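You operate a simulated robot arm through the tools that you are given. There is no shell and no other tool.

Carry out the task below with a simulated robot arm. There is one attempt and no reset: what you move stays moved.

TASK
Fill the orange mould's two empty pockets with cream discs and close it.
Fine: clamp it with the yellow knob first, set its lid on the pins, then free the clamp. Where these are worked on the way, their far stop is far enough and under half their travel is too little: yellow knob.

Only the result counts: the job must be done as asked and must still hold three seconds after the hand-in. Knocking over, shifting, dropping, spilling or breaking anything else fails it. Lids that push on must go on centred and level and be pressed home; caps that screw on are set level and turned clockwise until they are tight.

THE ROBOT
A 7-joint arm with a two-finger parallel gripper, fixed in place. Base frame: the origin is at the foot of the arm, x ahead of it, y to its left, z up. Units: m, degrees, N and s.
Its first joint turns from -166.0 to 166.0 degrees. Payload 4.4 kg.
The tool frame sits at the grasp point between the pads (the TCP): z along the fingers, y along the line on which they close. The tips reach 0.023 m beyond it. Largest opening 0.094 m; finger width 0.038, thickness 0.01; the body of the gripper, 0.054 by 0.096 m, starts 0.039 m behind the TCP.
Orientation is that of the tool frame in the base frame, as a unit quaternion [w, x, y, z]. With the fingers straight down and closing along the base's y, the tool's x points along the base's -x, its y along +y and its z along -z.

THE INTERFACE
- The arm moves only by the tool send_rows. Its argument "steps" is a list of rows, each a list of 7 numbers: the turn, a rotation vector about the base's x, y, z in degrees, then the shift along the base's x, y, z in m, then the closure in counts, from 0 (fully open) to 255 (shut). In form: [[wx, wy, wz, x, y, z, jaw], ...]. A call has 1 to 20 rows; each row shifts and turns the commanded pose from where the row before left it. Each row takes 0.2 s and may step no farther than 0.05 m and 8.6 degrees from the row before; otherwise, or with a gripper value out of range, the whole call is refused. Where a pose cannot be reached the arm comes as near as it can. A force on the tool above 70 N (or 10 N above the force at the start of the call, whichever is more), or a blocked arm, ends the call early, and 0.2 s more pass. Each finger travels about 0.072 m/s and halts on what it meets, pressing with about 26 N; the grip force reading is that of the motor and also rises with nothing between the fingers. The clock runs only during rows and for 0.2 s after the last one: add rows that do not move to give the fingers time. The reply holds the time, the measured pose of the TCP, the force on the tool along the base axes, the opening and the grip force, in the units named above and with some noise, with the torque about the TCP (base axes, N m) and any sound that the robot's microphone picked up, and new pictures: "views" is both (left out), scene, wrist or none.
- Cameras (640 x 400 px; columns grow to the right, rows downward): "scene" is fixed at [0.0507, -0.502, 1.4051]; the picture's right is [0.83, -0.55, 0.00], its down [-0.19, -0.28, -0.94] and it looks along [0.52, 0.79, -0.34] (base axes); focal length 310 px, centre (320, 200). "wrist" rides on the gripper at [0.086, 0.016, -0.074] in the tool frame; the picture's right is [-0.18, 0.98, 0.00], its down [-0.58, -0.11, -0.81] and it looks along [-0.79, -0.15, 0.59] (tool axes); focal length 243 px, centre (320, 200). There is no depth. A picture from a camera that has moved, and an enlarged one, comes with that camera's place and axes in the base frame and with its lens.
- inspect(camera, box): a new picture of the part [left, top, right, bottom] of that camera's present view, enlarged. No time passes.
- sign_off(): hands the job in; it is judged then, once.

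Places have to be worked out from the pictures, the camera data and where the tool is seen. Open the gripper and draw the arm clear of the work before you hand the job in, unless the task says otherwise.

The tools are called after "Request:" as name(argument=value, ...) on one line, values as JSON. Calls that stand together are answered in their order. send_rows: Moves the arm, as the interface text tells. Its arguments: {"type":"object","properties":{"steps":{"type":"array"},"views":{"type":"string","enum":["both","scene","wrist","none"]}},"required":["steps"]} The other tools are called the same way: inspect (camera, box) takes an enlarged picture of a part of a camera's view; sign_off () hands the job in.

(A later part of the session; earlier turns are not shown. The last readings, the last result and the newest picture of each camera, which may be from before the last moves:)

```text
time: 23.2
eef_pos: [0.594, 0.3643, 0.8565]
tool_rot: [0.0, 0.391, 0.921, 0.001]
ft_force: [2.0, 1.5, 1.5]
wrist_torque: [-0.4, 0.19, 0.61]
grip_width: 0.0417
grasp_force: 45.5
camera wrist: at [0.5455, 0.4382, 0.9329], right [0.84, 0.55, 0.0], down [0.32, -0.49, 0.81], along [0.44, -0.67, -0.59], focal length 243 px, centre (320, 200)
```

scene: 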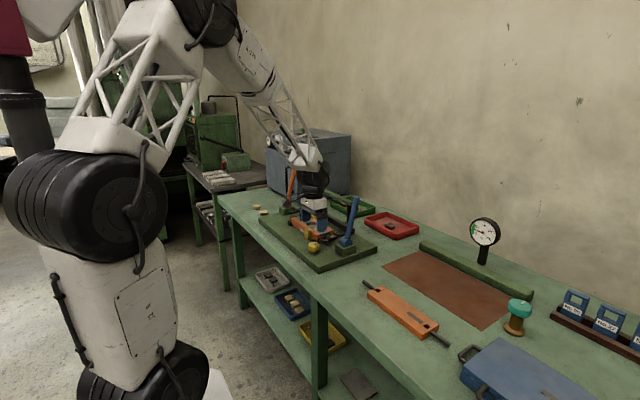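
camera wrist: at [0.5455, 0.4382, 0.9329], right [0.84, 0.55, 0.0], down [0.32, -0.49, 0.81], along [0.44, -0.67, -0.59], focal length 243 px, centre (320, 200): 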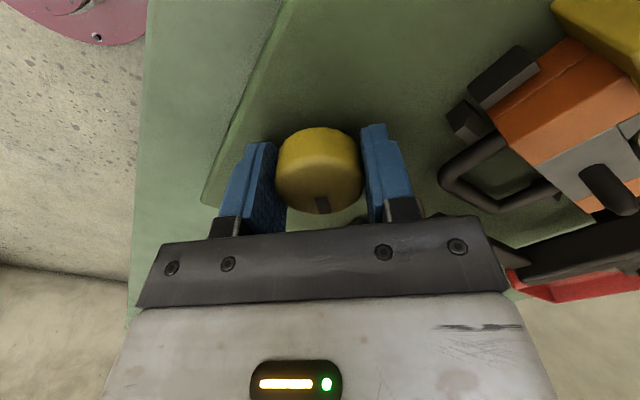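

Torque rose to 0.61 N·m with the pads slipping: the knob is at its far stop. I'll release, rise, rotate back and look at the clamps over the mould.

Request:
send_rows(steps=[[0, 0, 2, 0, 0, 0, 100], [0, 0, 0, 0, 0, 0, 0], [0, 0, 0, 0, 0, 0, 0], [0, 0, 0, 0, 0, 0.035, 0], [0, 0, 0, 0, 0, 0.035, 0], [0, 0, 8, 0, 0, 0.035, 0], [0, 0, 8, 0, 0.02, 0.03, 0], [0, 0, 8, 0, 0.03, 0.02, 0], [0, 0, 8, 0, 0.04, 0, 0], [0, 0, 8, 0, 0.04, 0, 0], [0, 0, 4, 0, 0.04, 0, 0], [0, 0, 0, 0.01, 0, 0, 0], [0, 0, 0, 0, 0, 0, 0]])

Request:
inspect(camera="wrist", box=[160, 0, 480, 200])

Request:
inspect(camera="scene", box=[270, 180, 390, 255])

```text
time: 26.0
eef_pos: [0.6035, 0.5348, 1.0123]
tool_rot: [0.0, 0.0, 1.0, 0.0]
ft_force: [-0.4, 0.3, 0.5]
wrist_torque: [-0.01, 0.0, 0.0]
grip_width: 0.094
grasp_force: 0.1
camera wrist: at [0.5166, 0.551, 1.087], right [0.18, 0.98, 0.0], down [0.58, -0.11, 0.81], along [0.79, -0.15, -0.59], focal length 243 px, centre (320, 200)
```

scene: 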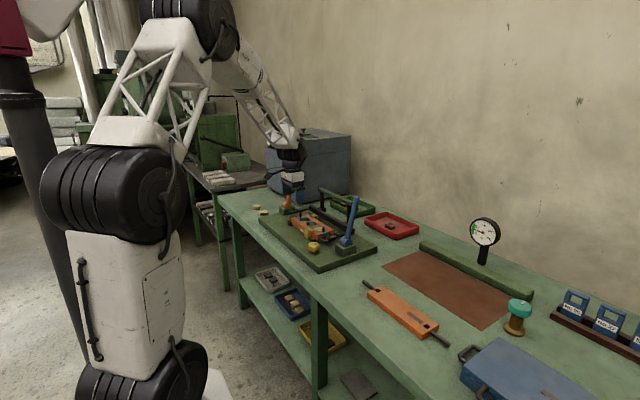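
wrist: 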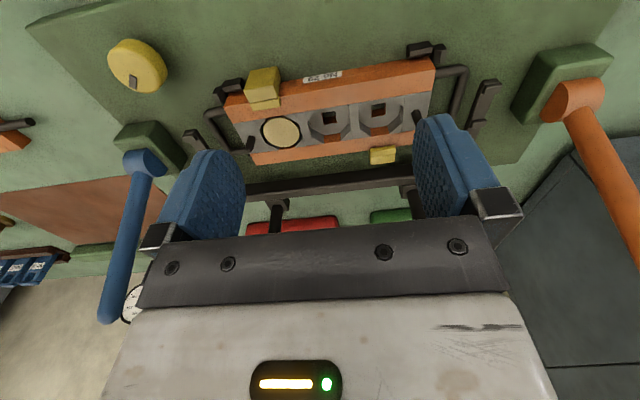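

```text
2.00 times, centred on (320, 100) of wrist
camera zoom: at [0.5166, 0.551, 1.087], right [0.18, 0.98, 0.0], down [0.58, -0.11, 0.81], along [0.79, -0.15, -0.59], focal length 485 px, centre (320, 400)
```

zoom: 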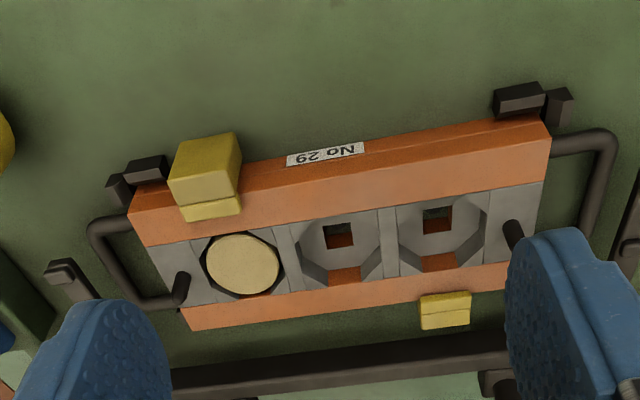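

```text
5.33 times, centred on (330, 218) of scene
camera zoom: at [0.0507, -0.502, 1.4051], right [0.83, -0.55, 0.0], down [-0.19, -0.28, -0.94], along [0.52, 0.79, -0.34], focal length 1655 px, centre (267, 107)
```

zoom: 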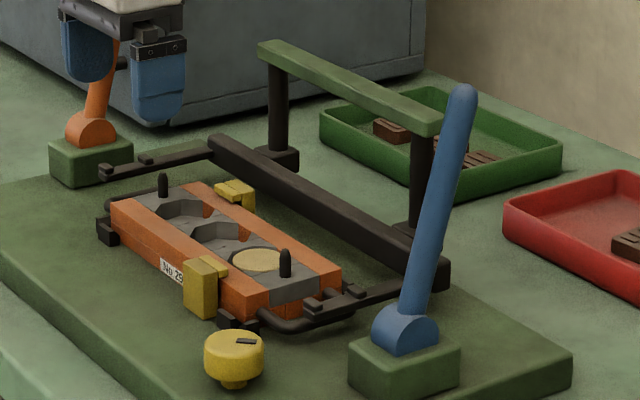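

The clamp jaws now sit on both sides of the mould, so it is clamped. Next are the discs at ~1.07–1.16 m radius, which need a tilted tool; I'll first swing toward them at a safe height while turning the camera boom outward (yaw −125°).

Request:
send_rows(steps=[[0, 0, 0, -0.02, 0.0, 0.03, 0], [0, 0, -8, -0.02, 0.01, 0.02, 0], [0, 0, -8, -0.02, 0.02, 0.02, 0], [0, 0, -8, -0.02, 0.02, 0, 0], [0, 0, -8, -0.01, 0.02, 0, 0], [0, 0, -8, -0.01, 0.02, 0, 0], [0, 0, -8, 0, 0.02, 0, 0], [0, 0, -8, 0, 0.02, 0, 0], [0, 0, -8, 0, 0.02, 0, 0], [0, 0, -8, 0, 0.02, 0, 0], [0, 0, -8, 0, 0.02, 0, 0], [0, 0, -8, 0, 0, 0, 0], [0, 0, -8, 0, 0, 0, 0], [0, 0, -8, 0, 0, 0, 0], [0, 0, -8, 0, 0, 0, 0], [0, 0, -8, 0, 0, 0, 0], [0, 0, -5, 0, 0, 0, 0], [0, 0, 0, 0, 0, 0, 0]])

```text
time: 29.8
eef_pos: [0.5094, 0.7178, 1.0768]
tool_rot: [-0.006, 0.854, 0.52, -0.003]
ft_force: [-0.5, -0.6, 0.1]
wrist_torque: [-0.01, -0.03, -0.03]
grip_width: 0.0936
grasp_force: 0.1
out of reach, approached as far as the arm can: row 16, 17
camera wrist: at [0.5655, 0.7864, 1.1521], right [0.79, -0.62, -0.01], down [-0.35, -0.47, 0.81], along [-0.5, -0.63, -0.59], focal length 243 px, centre (320, 200)
```

scene: 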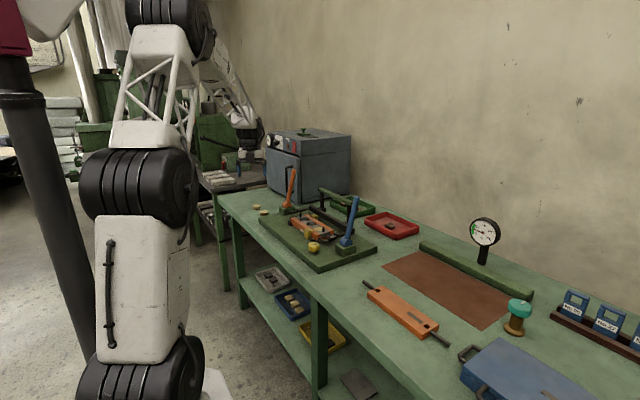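
wrist: 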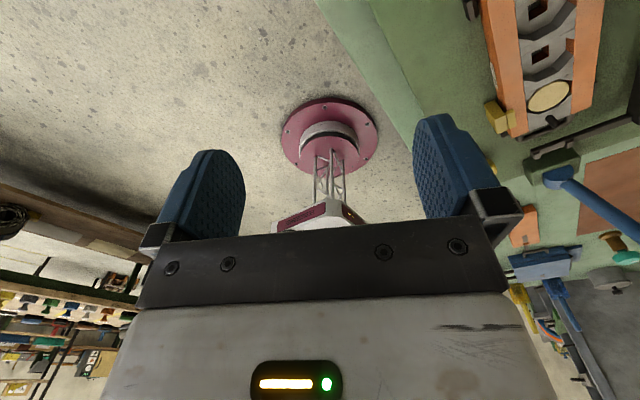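

Yaw is limited at about −117°, which is still fine. I'll back off to ψ≈−113° and tilt the tool 32° outward while approaching above the nearer disc, to test reach.

Request:
send_rows(steps=[[0, 0, 8, 0, 0, 0, 0], [0, 0, 4, 0.02, 0.032, -0.02, 0], [7.37, -3.13, 0, 0.02, 0.025, -0.02, 0], [7.37, -3.13, 0, 0.02, 0.025, -0.025, 0], [7.37, -3.13, 0, 0.02, 0.025, -0.025, 0], [7.37, -3.13, 0, 0.02, 0.025, -0.025, 0], [0, 0, 0, 0, 0, 0, 0]])

Request:
inspect(camera="scene", box=[200, 130, 360, 230])

```text
time: 31.4
eef_pos: [0.6108, 0.8466, 0.9646]
tool_rot: [-0.143, 0.763, 0.584, 0.237]
ft_force: [0.5, 0.4, 0.4]
wrist_torque: [0.01, 0.02, 0.03]
grip_width: 0.094
grasp_force: 0.0
camera wrist: at [0.63, 0.8782, 1.0754], right [0.91, -0.42, -0.04], down [-0.38, -0.85, 0.37], along [-0.19, -0.32, -0.93], focal length 243 px, centre (320, 200)
```

scene: 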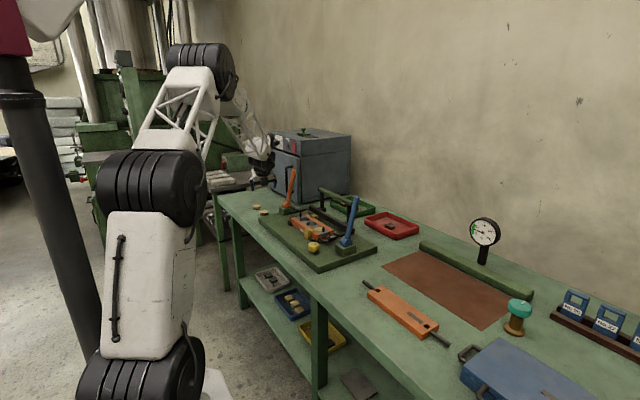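
wrist: 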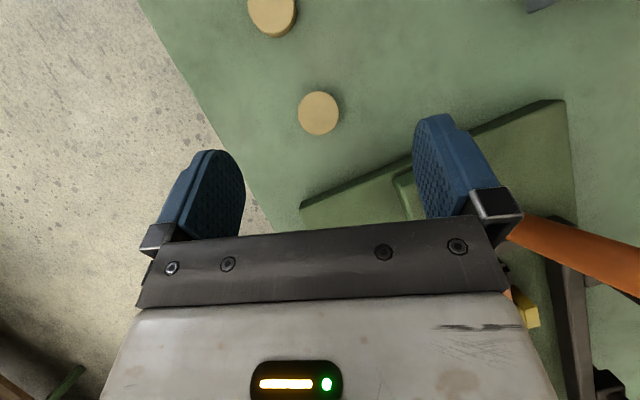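

```text
4.00 times, centred on (280, 180) of scene
camera zoom: at [0.0507, -0.502, 1.4051], right [0.83, -0.55, 0.0], down [-0.19, -0.28, -0.94], along [0.52, 0.79, -0.34], focal length 1241 px, centre (480, 280)
```

zoom: 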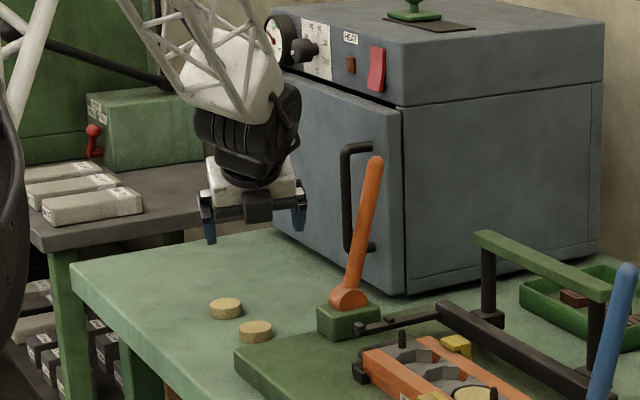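

The arm reaches here and sees both discs: near one ≈(0.615, 0.875), far one ≈(0.614, 0.971). I'll zoom in on the finger shape and discs before descending.

Request:
inspect(camera="scene", box=[240, 160, 288, 190])

Request:
inspect(camera="wrist", box=[230, 0, 390, 100])

Request:
inspect(camera="wrist", box=[140, 70, 500, 295])

```text
13.33 times, centred on (264, 175) of scene
camera zoom: at [0.0507, -0.502, 1.4051], right [0.83, -0.55, 0.0], down [-0.19, -0.28, -0.94], along [0.52, 0.79, -0.34], focal length 4138 px, centre (1067, 533)
```

zoom: 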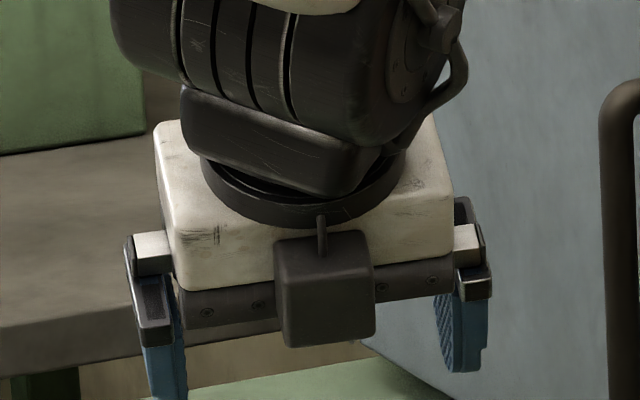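

```text
4.00 times, centred on (310, 50) of wrist
camera zoom: at [0.63, 0.8782, 1.0754], right [0.91, -0.42, -0.04], down [-0.38, -0.85, 0.37], along [-0.19, -0.32, -0.93], focal length 970 px, centre (360, 800)
```

zoom: 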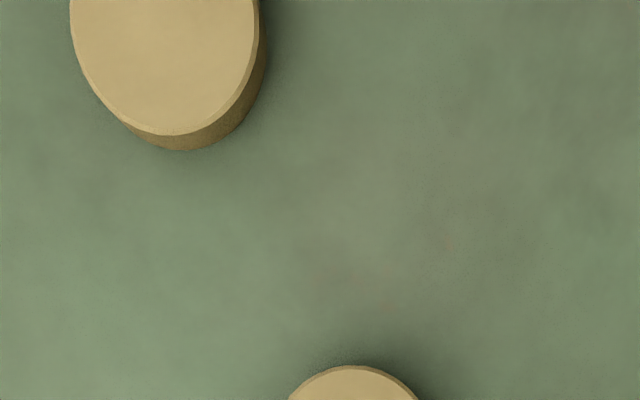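

```text
1.78 times, centred on (320, 182) of wrist
camera zoom: at [0.63, 0.8782, 1.0754], right [0.91, -0.42, -0.04], down [-0.38, -0.85, 0.37], along [-0.19, -0.32, -0.93], focal length 431 px, centre (320, 231)
```

zoom: 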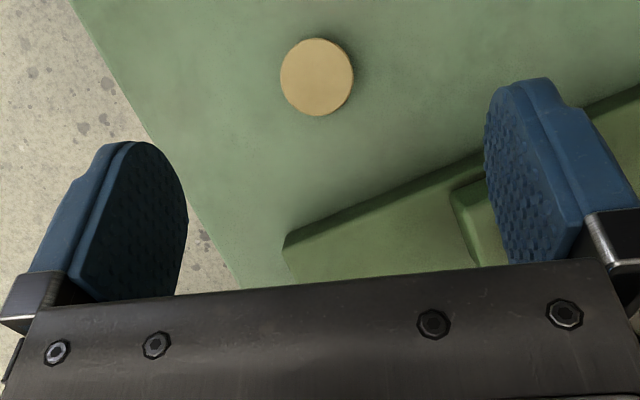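

The finger tips are rounded tongues. I'll level the closing axis (it is ~3.4° off), centre on the near disc and descend to about 55 mm above the table.

Request:
send_rows(steps=[[0.93, 3.22, 0, 0.003, 0.0246, -0.02, 0], [0, 0, 0, 0, 0, -0.04, 0], [0, 0, 0, 0, 0, -0.04, 0], [0, 0, 0, 0, 0, -0.015, 0], [0, 0, 0, 0, 0, 0, 0]])

Request:
inspect(camera="scene", box=[230, 160, 310, 220])

Request:
inspect(camera="wrist", box=[140, 40, 500, 265])

```text
time: 32.6
eef_pos: [0.615, 0.8712, 0.8458]
tool_rot: [-0.165, 0.767, 0.579, 0.22]
ft_force: [0.2, -0.2, -0.2]
wrist_torque: [-0.04, 0.0, 0.01]
grip_width: 0.0941
grasp_force: 0.1
camera wrist: at [0.6404, 0.9012, 0.9566], right [0.9, -0.42, -0.1], down [-0.36, -0.85, 0.38], along [-0.24, -0.31, -0.92], focal length 243 px, centre (320, 200)
```

scene: 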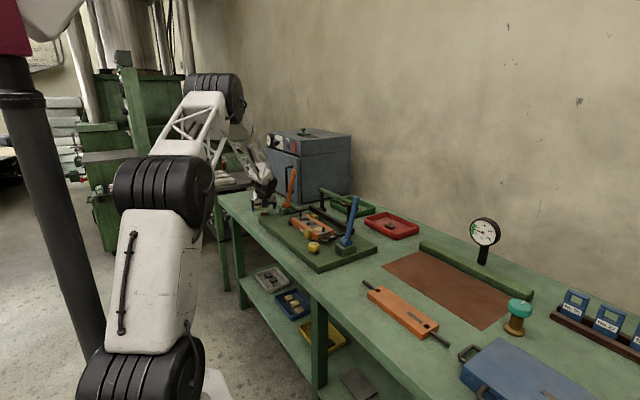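
wrist: 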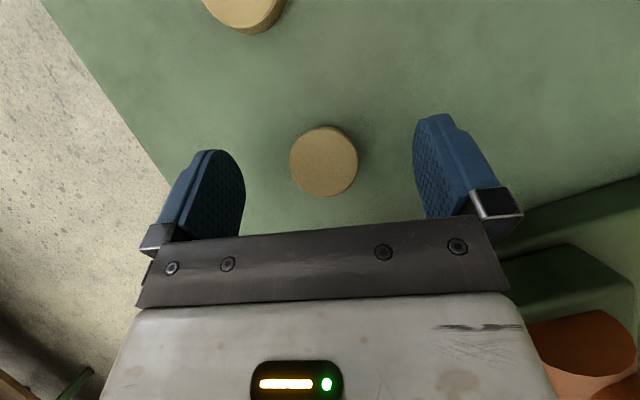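

```text
6.67 times, centred on (270, 190) of scene
camera zoom: at [0.0507, -0.502, 1.4051], right [0.83, -0.55, 0.0], down [-0.19, -0.28, -0.94], along [0.52, 0.79, -0.34], focal length 2069 px, centre (653, 267)
```

zoom: 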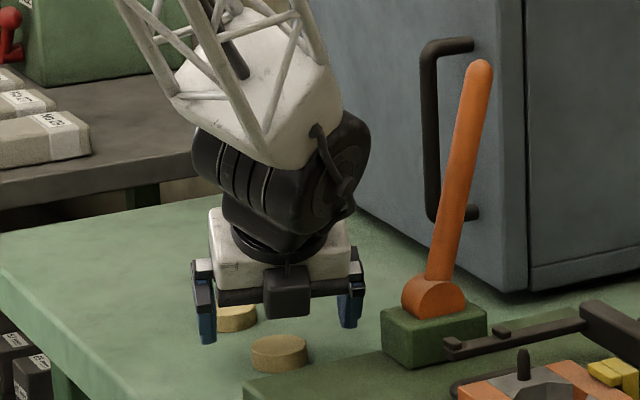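

```text
1.78 times, centred on (320, 152) of wrist
camera zoom: at [0.6404, 0.9012, 0.9566], right [0.9, -0.42, -0.1], down [-0.36, -0.85, 0.38], along [-0.24, -0.31, -0.92], focal length 431 px, centre (320, 284)
```

zoom: 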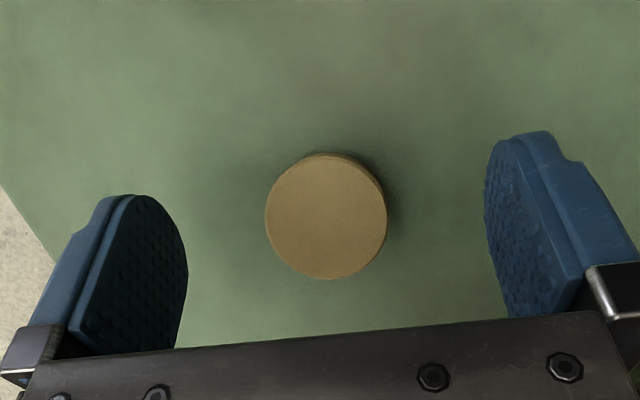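

The closing axis is level, and the disc is centred between the fingers at (0.614, 0.874). Lowering to 31 mm above the table to check for contact.

Request:
send_rows(steps=[[0, 0, 0, -0.0015, -0.001, -0.012, 0], [0, 0, 0, 0, 0, -0.008, 0], [0, 0, 0, 0, 0, 0, 0]], views="wrist")

Request:
inspect(camera="scene", box=[240, 175, 296, 217])

```text
time: 33.4
eef_pos: [0.6157, 0.8741, 0.8301]
tool_rot: [-0.166, 0.767, 0.578, 0.221]
ft_force: [-6.2, -20.7, 38.2]
wrist_torque: [-0.25, 2.03, 1.15]
grip_width: 0.0941
grasp_force: 0.0
camera wrist: at [0.639, 0.9018, 0.9399], right [0.9, -0.42, -0.1], down [-0.36, -0.85, 0.37], along [-0.24, -0.3, -0.92], focal length 243 px, centre (320, 200)
```

wrist: 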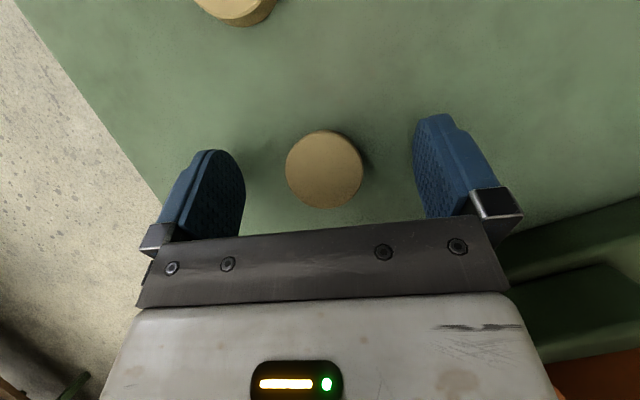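

```text
9.52 times, centred on (268, 196) of scene
camera zoom: at [0.0507, -0.502, 1.4051], right [0.83, -0.55, 0.0], down [-0.19, -0.28, -0.94], along [0.52, 0.79, -0.34], focal length 2956 px, centre (815, 238)
```

zoom: 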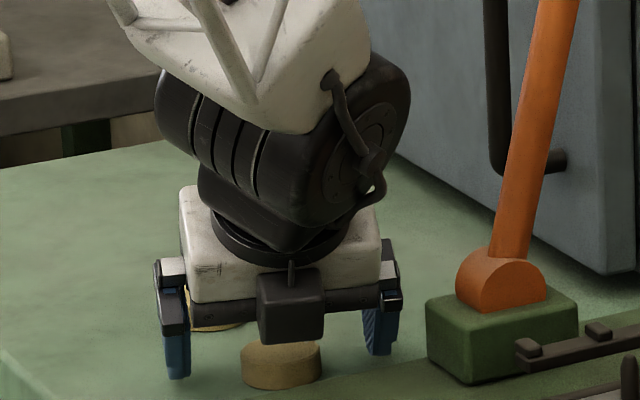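

Contact: the left finger's lower corner touched the table (force +38 N at TCP z 0.830), which puts the table at z≈0.80 and the effective finger bottom 30 mm below TCP at this tilt. I'll lift ~9 mm so the disc's lower part stays exposed, then close on it.

Request:
send_rows(steps=[[0, 0, 0, 0.0013, 0.0052, 0.0095, 0], [0, 0, 0, 0, 0, 0, 0], [0, 0, 0, 0, 0, 0, 120], [0, 0, 0, 0, 0, 0, 160], [0, 0, 0, 0, 0, 0, 200], [0, 0, 0, 0, 0, 0, 255], [0, 0, 0, 0, 0, 0, 255]])

Request:
inspect(camera="wrist", box=[200, 80, 440, 230])

Request:
inspect(camera="scene", box=[240, 175, 296, 217])

```text
time: 35.0
eef_pos: [0.613, 0.878, 0.8355]
tool_rot: [-0.165, 0.768, 0.579, 0.22]
ft_force: [-0.3, -0.4, -0.1]
wrist_torque: [-0.02, -0.01, -0.01]
grip_width: 0.0405
grasp_force: 26.1
camera wrist: at [0.6391, 0.9064, 0.9458], right [0.9, -0.42, -0.1], down [-0.36, -0.85, 0.38], along [-0.24, -0.31, -0.92], focal length 243 px, centre (320, 200)
```

scene: 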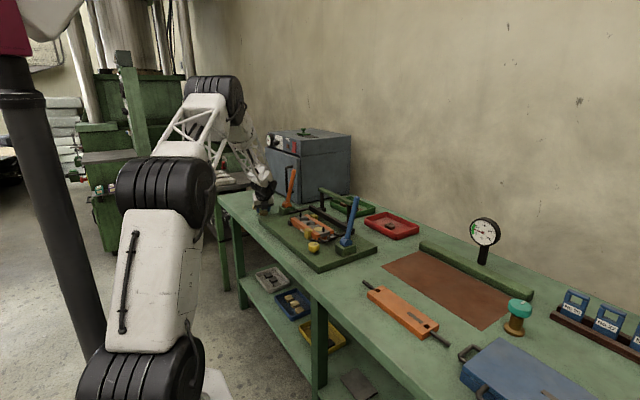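
wrist: 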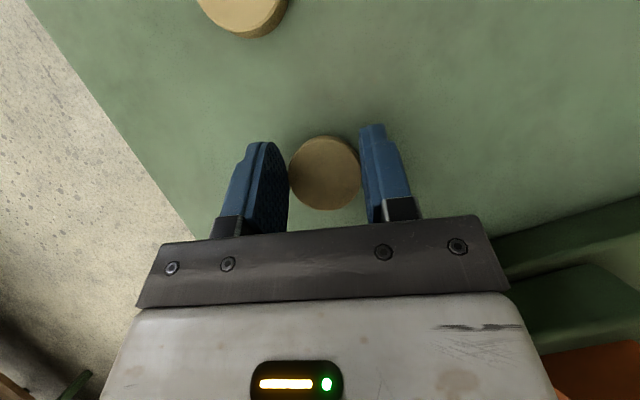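

```text
2.67 times, centred on (320, 155) of wrist
camera zoom: at [0.6391, 0.9064, 0.9458], right [0.9, -0.42, -0.1], down [-0.36, -0.85, 0.38], along [-0.24, -0.31, -0.92], focal length 647 px, centre (320, 320)
```

zoom: 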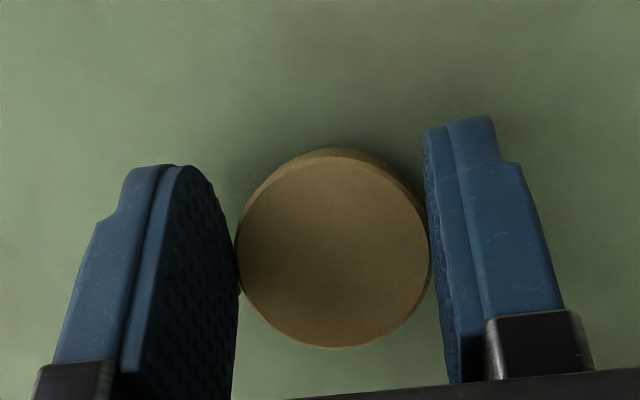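

```text
9.52 times, centred on (268, 196) of scene
camera zoom: at [0.0507, -0.502, 1.4051], right [0.83, -0.55, 0.0], down [-0.19, -0.28, -0.94], along [0.52, 0.79, -0.34], focal length 2956 px, centre (815, 238)
```

zoom: 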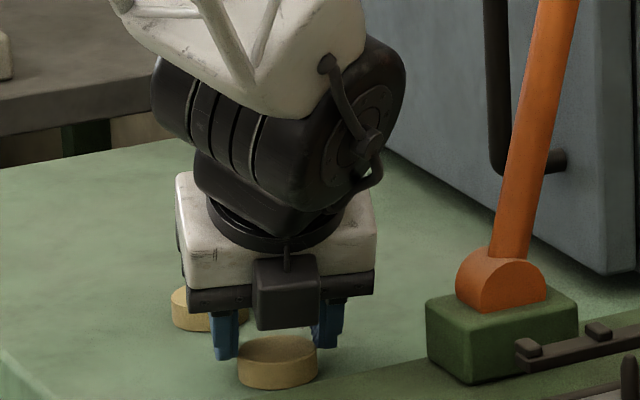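

Gripped at 40.5 mm with 26 N. I'll lift straight up and check the disc comes along.

Request:
send_rows(steps=[[0, 0, 0, 0, 0, 0.015, 255], [0, 0, 0, 0, 0, 0.03, 255], [0, 0, 0, 0, 0, 0.04, 255], [0, 0, 0, 0, 0, 0, 255]])

Request:
inspect(camera="wrist", box=[200, 80, 440, 230])

Request:
inspect(camera="scene", box=[240, 165, 296, 207])

```text
time: 36.0
eef_pos: [0.6158, 0.8786, 0.9206]
tool_rot: [-0.165, 0.768, 0.578, 0.22]
ft_force: [-0.3, 1.0, -0.8]
wrist_torque: [0.02, 0.01, 0.01]
grip_width: 0.0408
grasp_force: 26.1
camera wrist: at [0.6407, 0.9076, 1.031], right [0.9, -0.42, -0.1], down [-0.36, -0.85, 0.38], along [-0.24, -0.31, -0.92], focal length 243 px, centre (320, 200)
```

scene: 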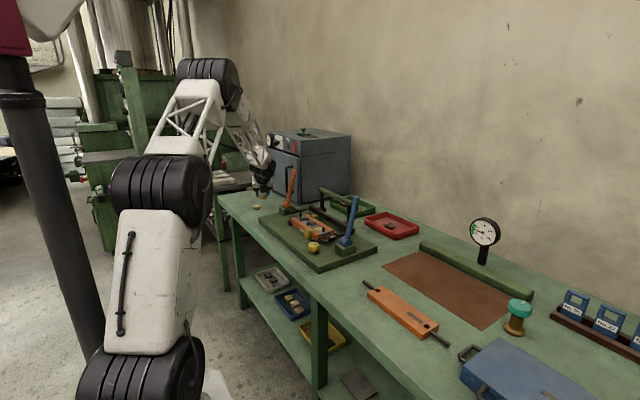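
wrist: 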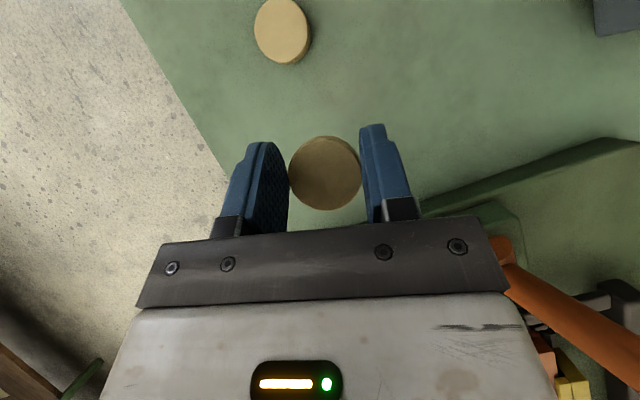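

```text
2.67 times, centred on (320, 155) of wrist
camera zoom: at [0.6407, 0.9076, 1.031], right [0.9, -0.42, -0.1], down [-0.36, -0.85, 0.38], along [-0.24, -0.31, -0.92], focal length 647 px, centre (320, 320)
```

zoom: 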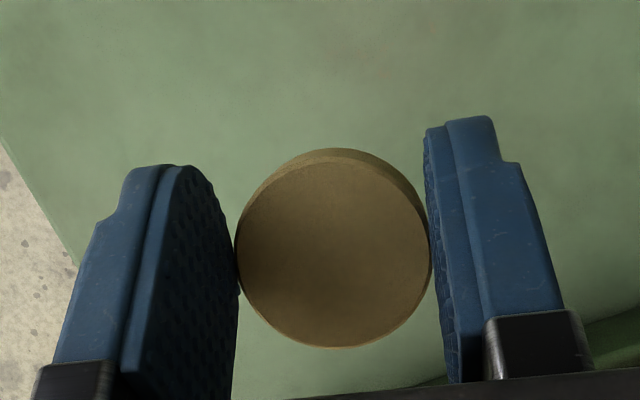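

```text
9.52 times, centred on (268, 186) of scene
camera zoom: at [0.0507, -0.502, 1.4051], right [0.83, -0.55, 0.0], down [-0.19, -0.28, -0.94], along [0.52, 0.79, -0.34], focal length 2956 px, centre (815, 333)
```

zoom: 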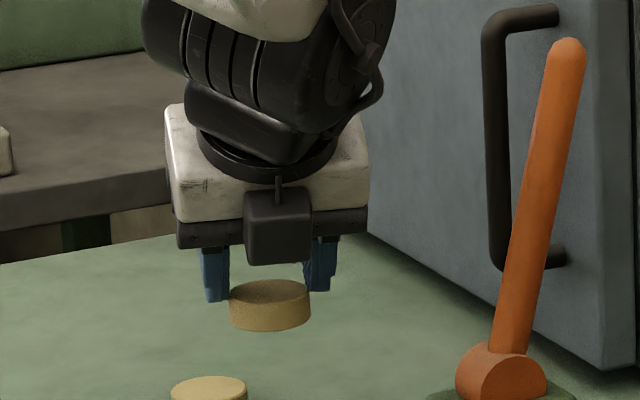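

The disc is held level, its centre ~1.6 mm inward of the TCP. I'll carry it around the orange lever (inward first) and over to the middle pocket.

Request:
send_rows(steps=[[0, 0, 0, -0.033, -0.01, 0.02, 255], [0, 0, 0, -0.033, -0.02, 0.02, 255], [0, 0, 0, 0, -0.045, 0, 255], [0, 0, 0, 0, -0.045, 0, 255], [0, 0, 0, 0, -0.045, 0, 255], [0, 0, 0, 0, -0.045, 0, 255], [0, 0, 0, 0.01, -0.045, 0, 255], [0, 0, 0, 0.02, -0.04, 0, 255], [0, 0, 0, 0.03, -0.03, 0, 255], [0, 0, 0, 0.04, -0.01, 0, 255], [0, 0, 0, 0.03, -0.009, 0, 255], [0, 0, 0, 0, 0, 0, 255]])

Request:
inspect(camera="wrist", box=[160, 0, 480, 200])

Request:
inspect(camera="scene", box=[260, 170, 380, 245])

```text
time: 38.6
eef_pos: [0.6773, 0.5317, 0.9621]
tool_rot: [-0.165, 0.768, 0.579, 0.219]
ft_force: [-0.2, 0.2, -0.5]
wrist_torque: [0.03, 0.02, 0.0]
grip_width: 0.0408
grasp_force: 26.2
camera wrist: at [0.7022, 0.561, 1.072], right [0.9, -0.42, -0.1], down [-0.36, -0.85, 0.38], along [-0.24, -0.31, -0.92], focal length 243 px, centre (320, 200)
```

scene: 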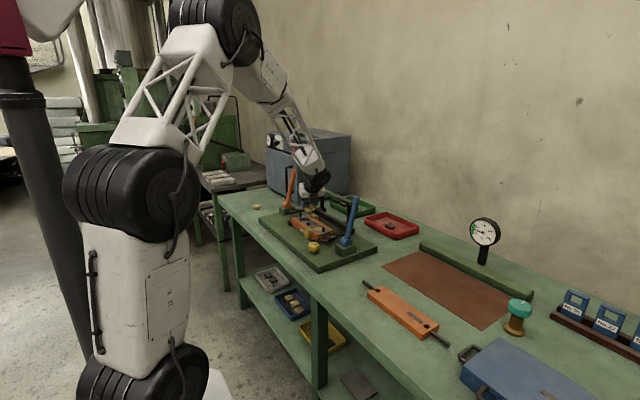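
wrist: 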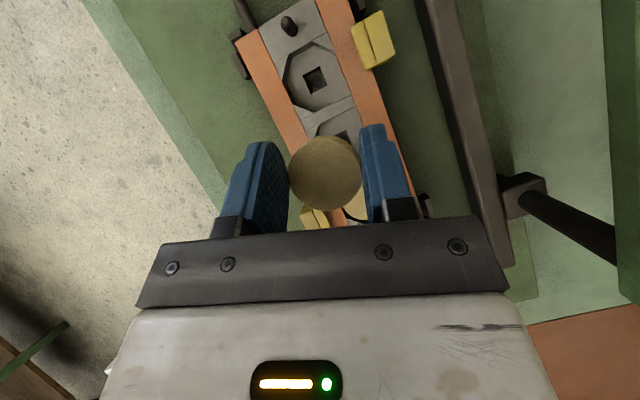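

```text
2.00 times, centred on (320, 100) of wrist
camera zoom: at [0.7022, 0.561, 1.072], right [0.9, -0.42, -0.1], down [-0.36, -0.85, 0.38], along [-0.24, -0.31, -0.92], focal length 485 px, centre (320, 400)
```

zoom: 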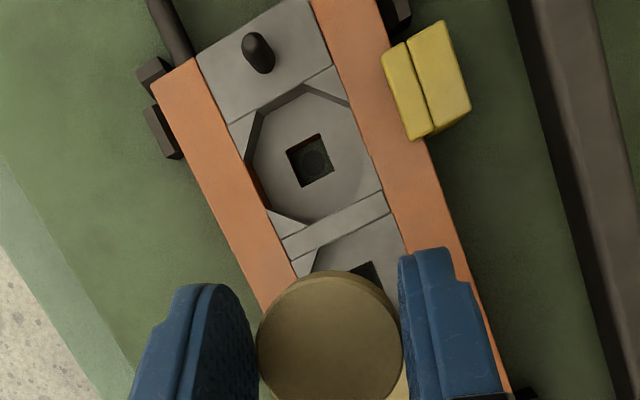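

```text
5.33 times, centred on (320, 208) of scene
camera zoom: at [0.0507, -0.502, 1.4051], right [0.83, -0.55, 0.0], down [-0.19, -0.28, -0.94], along [0.52, 0.79, -0.34], focal length 1655 px, centre (320, 160)
```

zoom: 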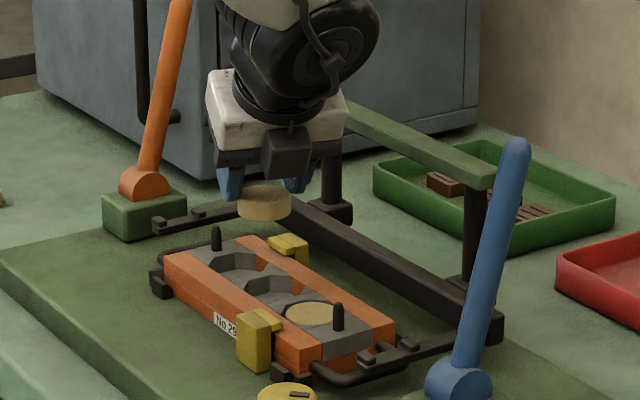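

I now have good geometry: mould top z≈0.849, middle pocket ≈(0.690, 0.532), last pocket ≈(0.689, 0.588). I'll lower the disc to about 16 mm above the middle pocket and check alignment.

Request:
send_rows(steps=[[0, 0, 0, 0.0124, 0.0019, -0.02, 255], [0, 0, 0, 0, 0, -0.02, 255], [0, 0, 0, 0, 0, -0.02, 255], [0, 0, 0, 0, 0, 0, 255]])

Request:
inspect(camera="wrist", box=[200, 50, 440, 200])

Request:
inspect(camera="scene", box=[280, 190, 360, 240])

```text
time: 39.6
eef_pos: [0.6899, 0.537, 0.9013]
tool_rot: [-0.165, 0.767, 0.579, 0.22]
ft_force: [0.1, 0.3, -0.7]
wrist_torque: [0.0, -0.02, -0.01]
grip_width: 0.0405
grasp_force: 25.7
camera wrist: at [0.714, 0.5651, 1.0119], right [0.9, -0.42, -0.1], down [-0.36, -0.85, 0.38], along [-0.24, -0.31, -0.92], focal length 243 px, centre (320, 200)
```

scene: 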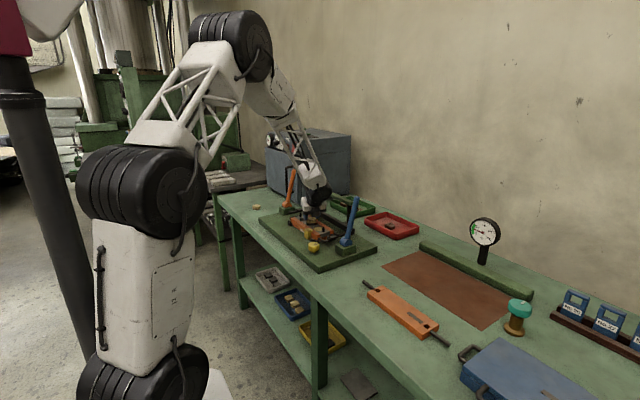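
wrist: 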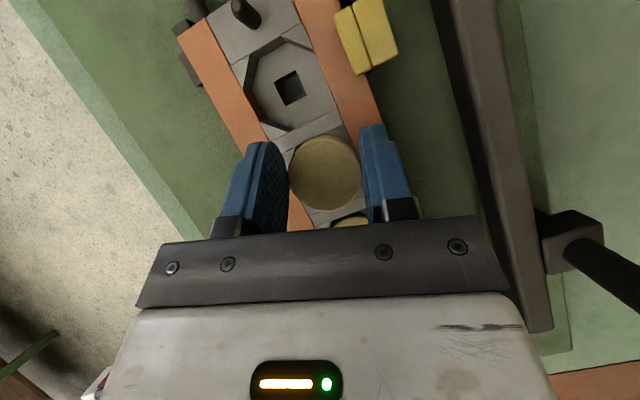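

```text
2.67 times, centred on (320, 125) of wrist
camera zoom: at [0.714, 0.5651, 1.0119], right [0.9, -0.42, -0.1], down [-0.36, -0.85, 0.38], along [-0.24, -0.31, -0.92], focal length 647 px, centre (320, 400)
```

zoom: 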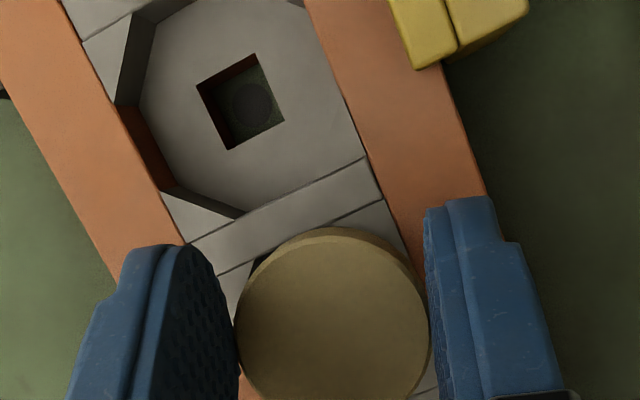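

```text
8.00 times, centred on (320, 215) of scene
camera zoom: at [0.0507, -0.502, 1.4051], right [0.83, -0.55, 0.0], down [-0.19, -0.28, -0.94], along [0.52, 0.79, -0.34], focal length 2483 px, centre (320, 80)
```

zoom: 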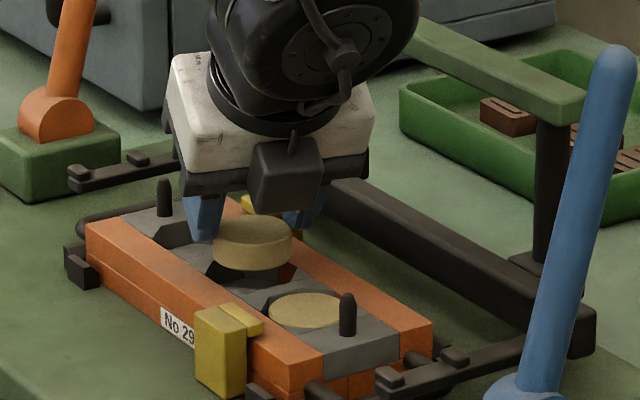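

Refined with both views: the mould centreline is at x≈0.685, mould top z≈0.858, and the middle pocket at y≈0.531, so the disc is ~4.5 mm too far in x and ~4 mm too far in y. I'll correct and lower a bit more, then recheck.

Request:
send_rows(steps=[[0, 0, 0, -0.0045, -0.004, 0, 255], [0, 0, 0, 0, 0, -0.005, 255], [0, 0, 0, 0, 0, 0, 255]], views="wrist")

Request:
inspect(camera="wrist", box=[220, 90, 420, 215])

Request:
inspect(camera="scene", box=[290, 200, 354, 240])

```text
time: 40.4
eef_pos: [0.6839, 0.532, 0.8956]
tool_rot: [-0.164, 0.768, 0.578, 0.22]
ft_force: [0.2, -0.8, 0.1]
wrist_torque: [0.01, -0.03, 0.0]
grip_width: 0.0406
grasp_force: 26.3
camera wrist: at [0.7093, 0.5606, 1.0064], right [0.9, -0.42, -0.1], down [-0.36, -0.85, 0.38], along [-0.24, -0.31, -0.92], focal length 243 px, centre (320, 200)
```

wrist: 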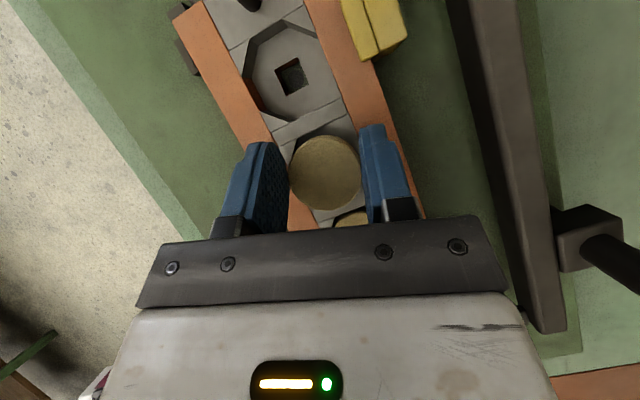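

```text
3.20 times, centred on (320, 152) of wrist
camera zoom: at [0.7093, 0.5606, 1.0064], right [0.9, -0.42, -0.1], down [-0.36, -0.85, 0.38], along [-0.24, -0.31, -0.92], focal length 776 px, centre (320, 352)
```

zoom: 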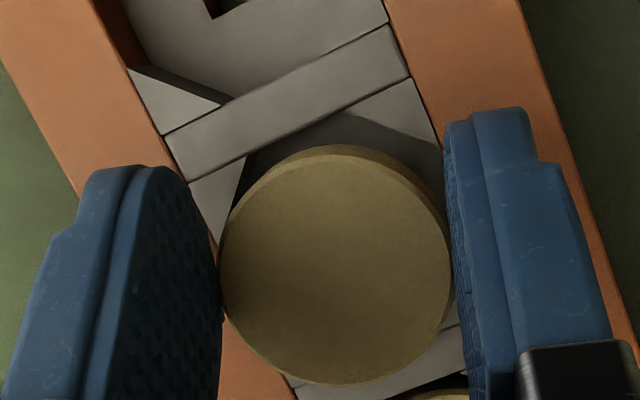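

```text
10.00 times, centred on (322, 220) of scene
camera zoom: at [0.0507, -0.502, 1.4051], right [0.83, -0.55, 0.0], down [-0.19, -0.28, -0.94], along [0.52, 0.79, -0.34], focal length 3103 px, centre (300, 0)
```

zoom: 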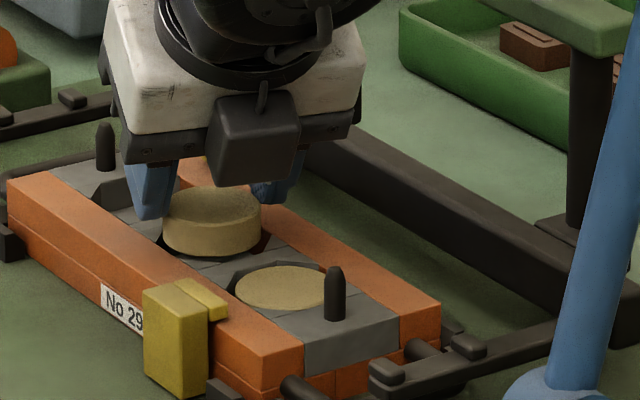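

The disc is almost exactly over the middle pocket (≈1 mm off). I'll nudge and lower it 6 mm into the pocket, watching for contact force.

Request:
send_rows(steps=[[0, 0, 0, -0.0005, 0.001, -0.002, 255], [0, 0, 0, 0, 0, -0.002, 255], [0, 0, 0, 0, 0, -0.002, 255], [0, 0, 0, 0, 0, 0, 255]], views="wrist")

Request:
inspect(camera="wrist", box=[220, 90, 420, 215])

Request:
inspect(camera="scene", box=[290, 200, 354, 240])

```text
time: 41.4
eef_pos: [0.6847, 0.5321, 0.8898]
tool_rot: [-0.165, 0.768, 0.578, 0.22]
ft_force: [-1.0, -0.4, -0.1]
wrist_torque: [0.05, -0.01, 0.0]
grip_width: 0.0404
grasp_force: 26.2
camera wrist: at [0.71, 0.5611, 1.0001], right [0.9, -0.42, -0.1], down [-0.36, -0.85, 0.38], along [-0.24, -0.31, -0.92], focal length 243 px, centre (320, 200)
```

wrist: 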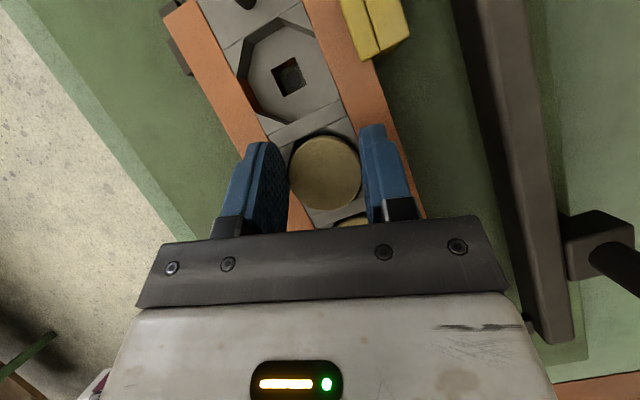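

```text
3.20 times, centred on (320, 152) of wrist
camera zoom: at [0.71, 0.5611, 1.0001], right [0.9, -0.42, -0.1], down [-0.36, -0.85, 0.38], along [-0.24, -0.31, -0.92], focal length 776 px, centre (320, 352)
```

zoom: 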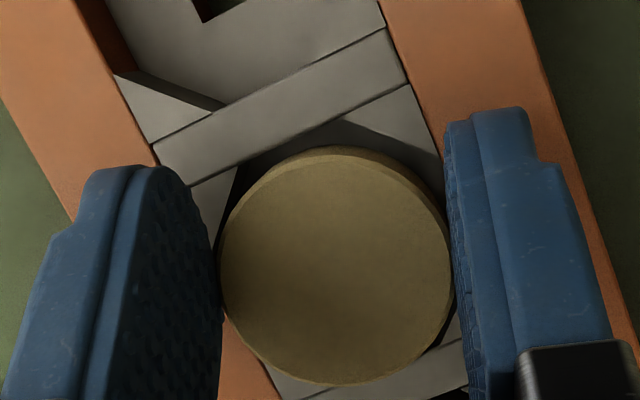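

```text
10.00 times, centred on (322, 220) of scene
camera zoom: at [0.0507, -0.502, 1.4051], right [0.83, -0.55, 0.0], down [-0.19, -0.28, -0.94], along [0.52, 0.79, -0.34], focal length 3103 px, centre (300, 0)
```

zoom: 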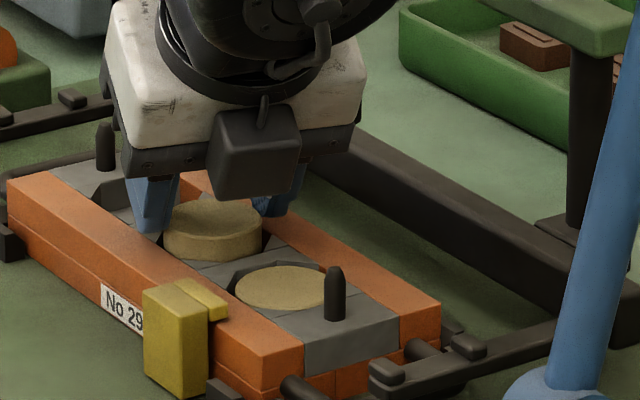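

Disc is at the pocket mouth and centred with even gaps. Lowering 2 mm more, then releasing with a partial opening.

Request:
send_rows(steps=[[0, 0, 0, 0, 0, -0.002, 255], [0, 0, 0, 0, 0, 0, 255]], views="none")

```text
time: 42.0
eef_pos: [0.6848, 0.5321, 0.8887]
tool_rot: [-0.165, 0.768, 0.578, 0.221]
ft_force: [-3.6, -5.5, 22.4]
wrist_torque: [-0.1, 0.65, 0.17]
grip_width: 0.0404
grasp_force: 26.0
```

The left finger just touched the rail (rail top ≈0.859), so the disc is ~5 mm into the pocket. I'll raise 1.5 mm and open gently.

Request:
send_rows(steps=[[0, 0, 0, 0, 0, 0.0018, 255], [0, 0, 0, 0, 0, 0, 130], [0, 0, 0, 0, 0, 0, 100], [0, 0, 0, 0, 0, 0, 90], [0, 0, 0, 0, 0, 0, 90]], views="wrist")

Request:
inspect(camera="wrist", box=[220, 90, 420, 215])

Request:
inspect(camera="scene", box=[290, 200, 354, 240])

```text
time: 43.2
eef_pos: [0.684, 0.5319, 0.8889]
tool_rot: [-0.165, 0.768, 0.578, 0.22]
ft_force: [0.3, 0.1, -0.3]
wrist_torque: [-0.01, 0.04, -0.01]
grip_width: 0.0605
grasp_force: 0.1
camera wrist: at [0.7094, 0.5615, 1.0], right [0.9, -0.42, -0.1], down [-0.36, -0.85, 0.38], along [-0.24, -0.31, -0.92], focal length 243 px, centre (320, 200)
```

wrist: 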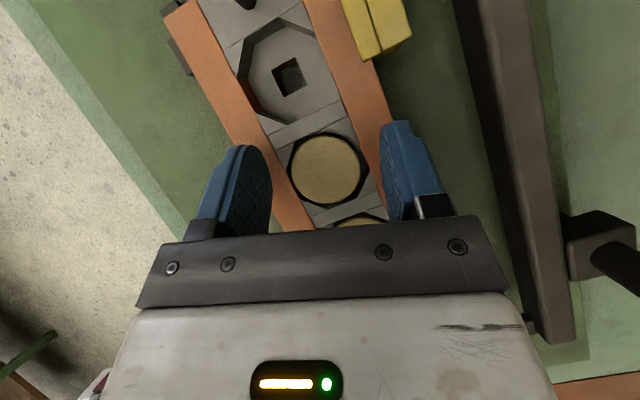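

```text
3.20 times, centred on (320, 152) of wrist
camera zoom: at [0.7094, 0.5615, 1.0], right [0.9, -0.42, -0.1], down [-0.36, -0.85, 0.38], along [-0.24, -0.31, -0.92], focal length 776 px, centre (320, 352)
```

zoom: 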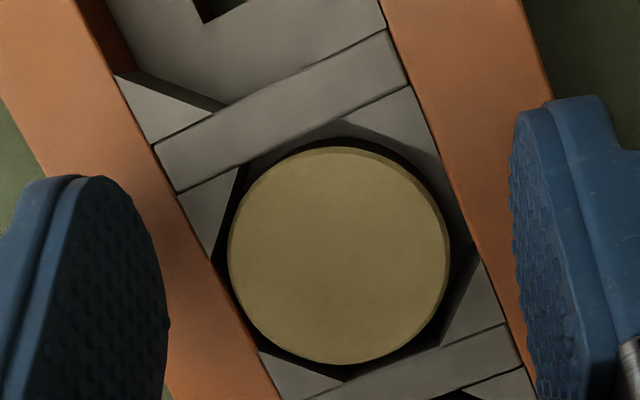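

```text
10.00 times, centred on (322, 220) of scene
camera zoom: at [0.0507, -0.502, 1.4051], right [0.83, -0.55, 0.0], down [-0.19, -0.28, -0.94], along [0.52, 0.79, -0.34], focal length 3103 px, centre (300, 0)
```

zoom: 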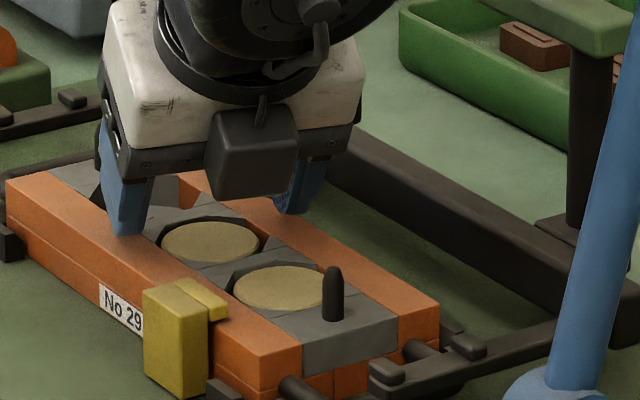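

The disc dropped flush into the middle pocket. Now I'll go back for the far disc near (0.6145, 0.973), rotating yaw slightly and tilting to 48° for the extra reach.

Request:
send_rows(steps=[[0, 0, 0, 0, 0, 0.04, 90], [0, 0, 0, -0.02, 0, 0.03, 0], [0, 0, 0, -0.04, 0.02, 0, 0], [0, 0, 0, -0.035, 0.03, 0, 0], [0, 0, 0, -0.03, 0.035, 0, 0], [0, 0, 0, 0, 0.045, 0, 0], [0, 0, 0, 0, 0.045, 0, 0], [0, 0, 0, 0, 0.045, 0, 0], [0, 0, 0, 0, 0.045, 0, 0], [0, 0, 0, 0, 0.045, 0, 0], [0, 0, 0, 0, 0.045, 0, 0], [0, 0, -6, 0.01, 0.03, 0, 0], [7.42, -3.0, 0, 0.015, 0.02, 0, 0], [7.42, -3.0, 0, 0.01, 0.01, 0, 0], [0, 0, 0, 0, 0, 0, 0]])

Request:
inspect(camera="scene", box=[220, 150, 380, 250])

```text
time: 46.4
eef_pos: [0.593, 0.9477, 0.9609]
tool_rot: [-0.227, 0.757, 0.511, 0.338]
ft_force: [-0.1, 1.1, 0.5]
wrist_torque: [0.03, 0.02, -0.01]
grip_width: 0.0941
grasp_force: 0.0
camera wrist: at [0.6094, 0.9442, 1.0769], right [0.86, -0.48, -0.14], down [-0.47, -0.87, 0.11], along [-0.17, -0.03, -0.98], focal length 243 px, centre (320, 200)
```

scene: 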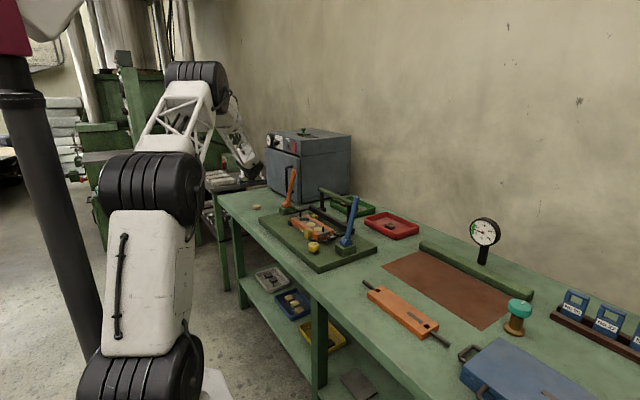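
wrist: 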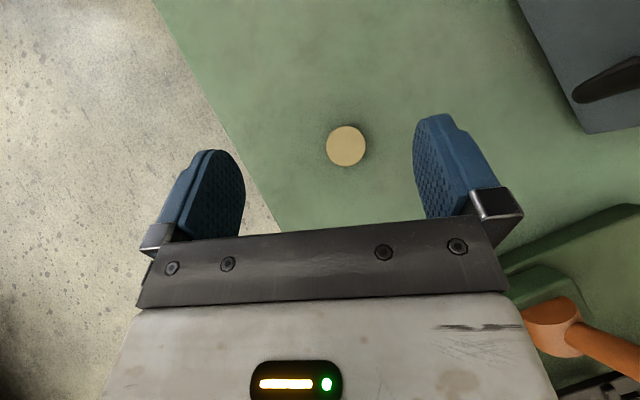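

```text
4.00 times, centred on (300, 200) of scene
camera zoom: at [0.0507, -0.502, 1.4051], right [0.83, -0.55, 0.0], down [-0.19, -0.28, -0.94], along [0.52, 0.79, -0.34], focal length 1241 px, centre (400, 200)
```

zoom: 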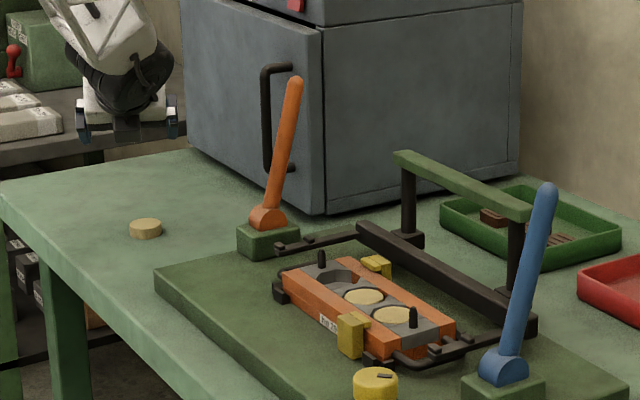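

Reachable at 48° tilt with the closing axis level; the far disc computes to (0.6165, 0.973). I'll descend to about 8 cm above the table and recheck.

Request:
send_rows(steps=[[0, 0, 0, 0.0218, 0.0211, -0.025, 0], [0, 0, 0, 0, 0, -0.03, 0], [0, 0, 0, 0, 0, -0.026, 0], [0, 0, 0, 0, 0, 0, 0]])

Request:
inspect(camera="wrist", box=[200, 80, 440, 230])

```text
time: 47.4
eef_pos: [0.6182, 0.9696, 0.8805]
tool_rot: [-0.226, 0.758, 0.51, 0.337]
ft_force: [-0.7, -0.8, 0.4]
wrist_torque: [-0.01, -0.03, 0.01]
grip_width: 0.0941
grasp_force: 0.1
camera wrist: at [0.6341, 0.9659, 0.9951], right [0.86, -0.48, -0.14], down [-0.47, -0.87, 0.11], along [-0.17, -0.03, -0.98], focal length 243 px, centre (320, 200)
```

scene: 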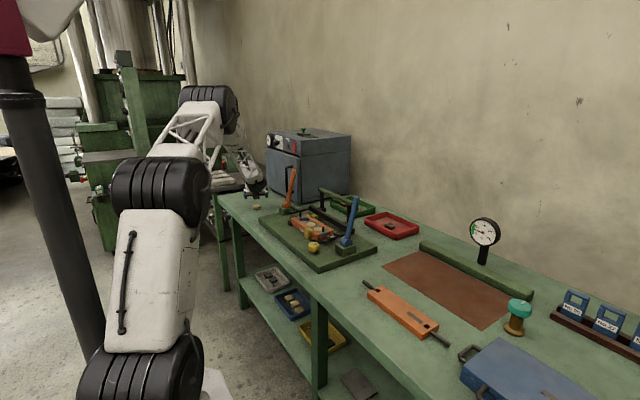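
wrist: 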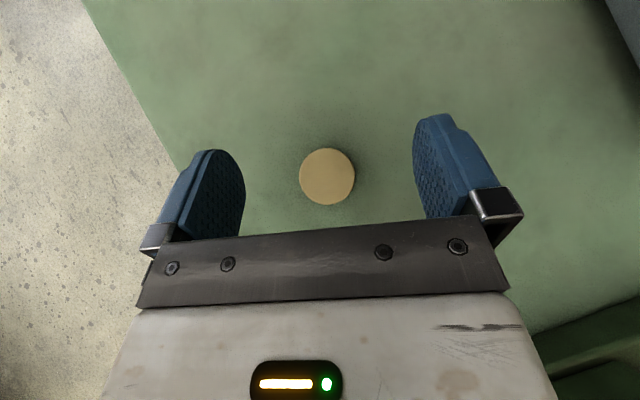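

```text
2.67 times, centred on (320, 155) of wrist
camera zoom: at [0.6341, 0.9659, 0.9951], right [0.86, -0.48, -0.14], down [-0.47, -0.87, 0.11], along [-0.17, -0.03, -0.98], focal length 647 px, centre (320, 320)
```

zoom: 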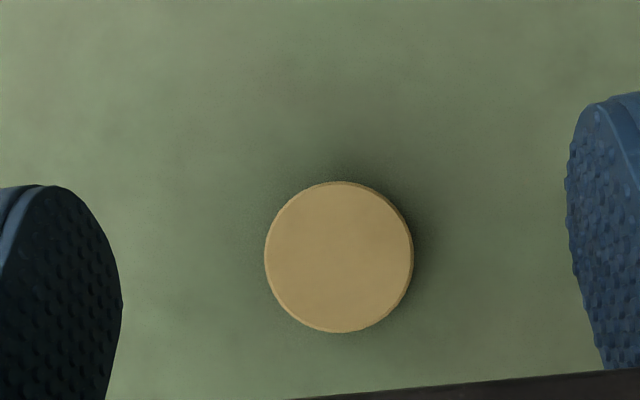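

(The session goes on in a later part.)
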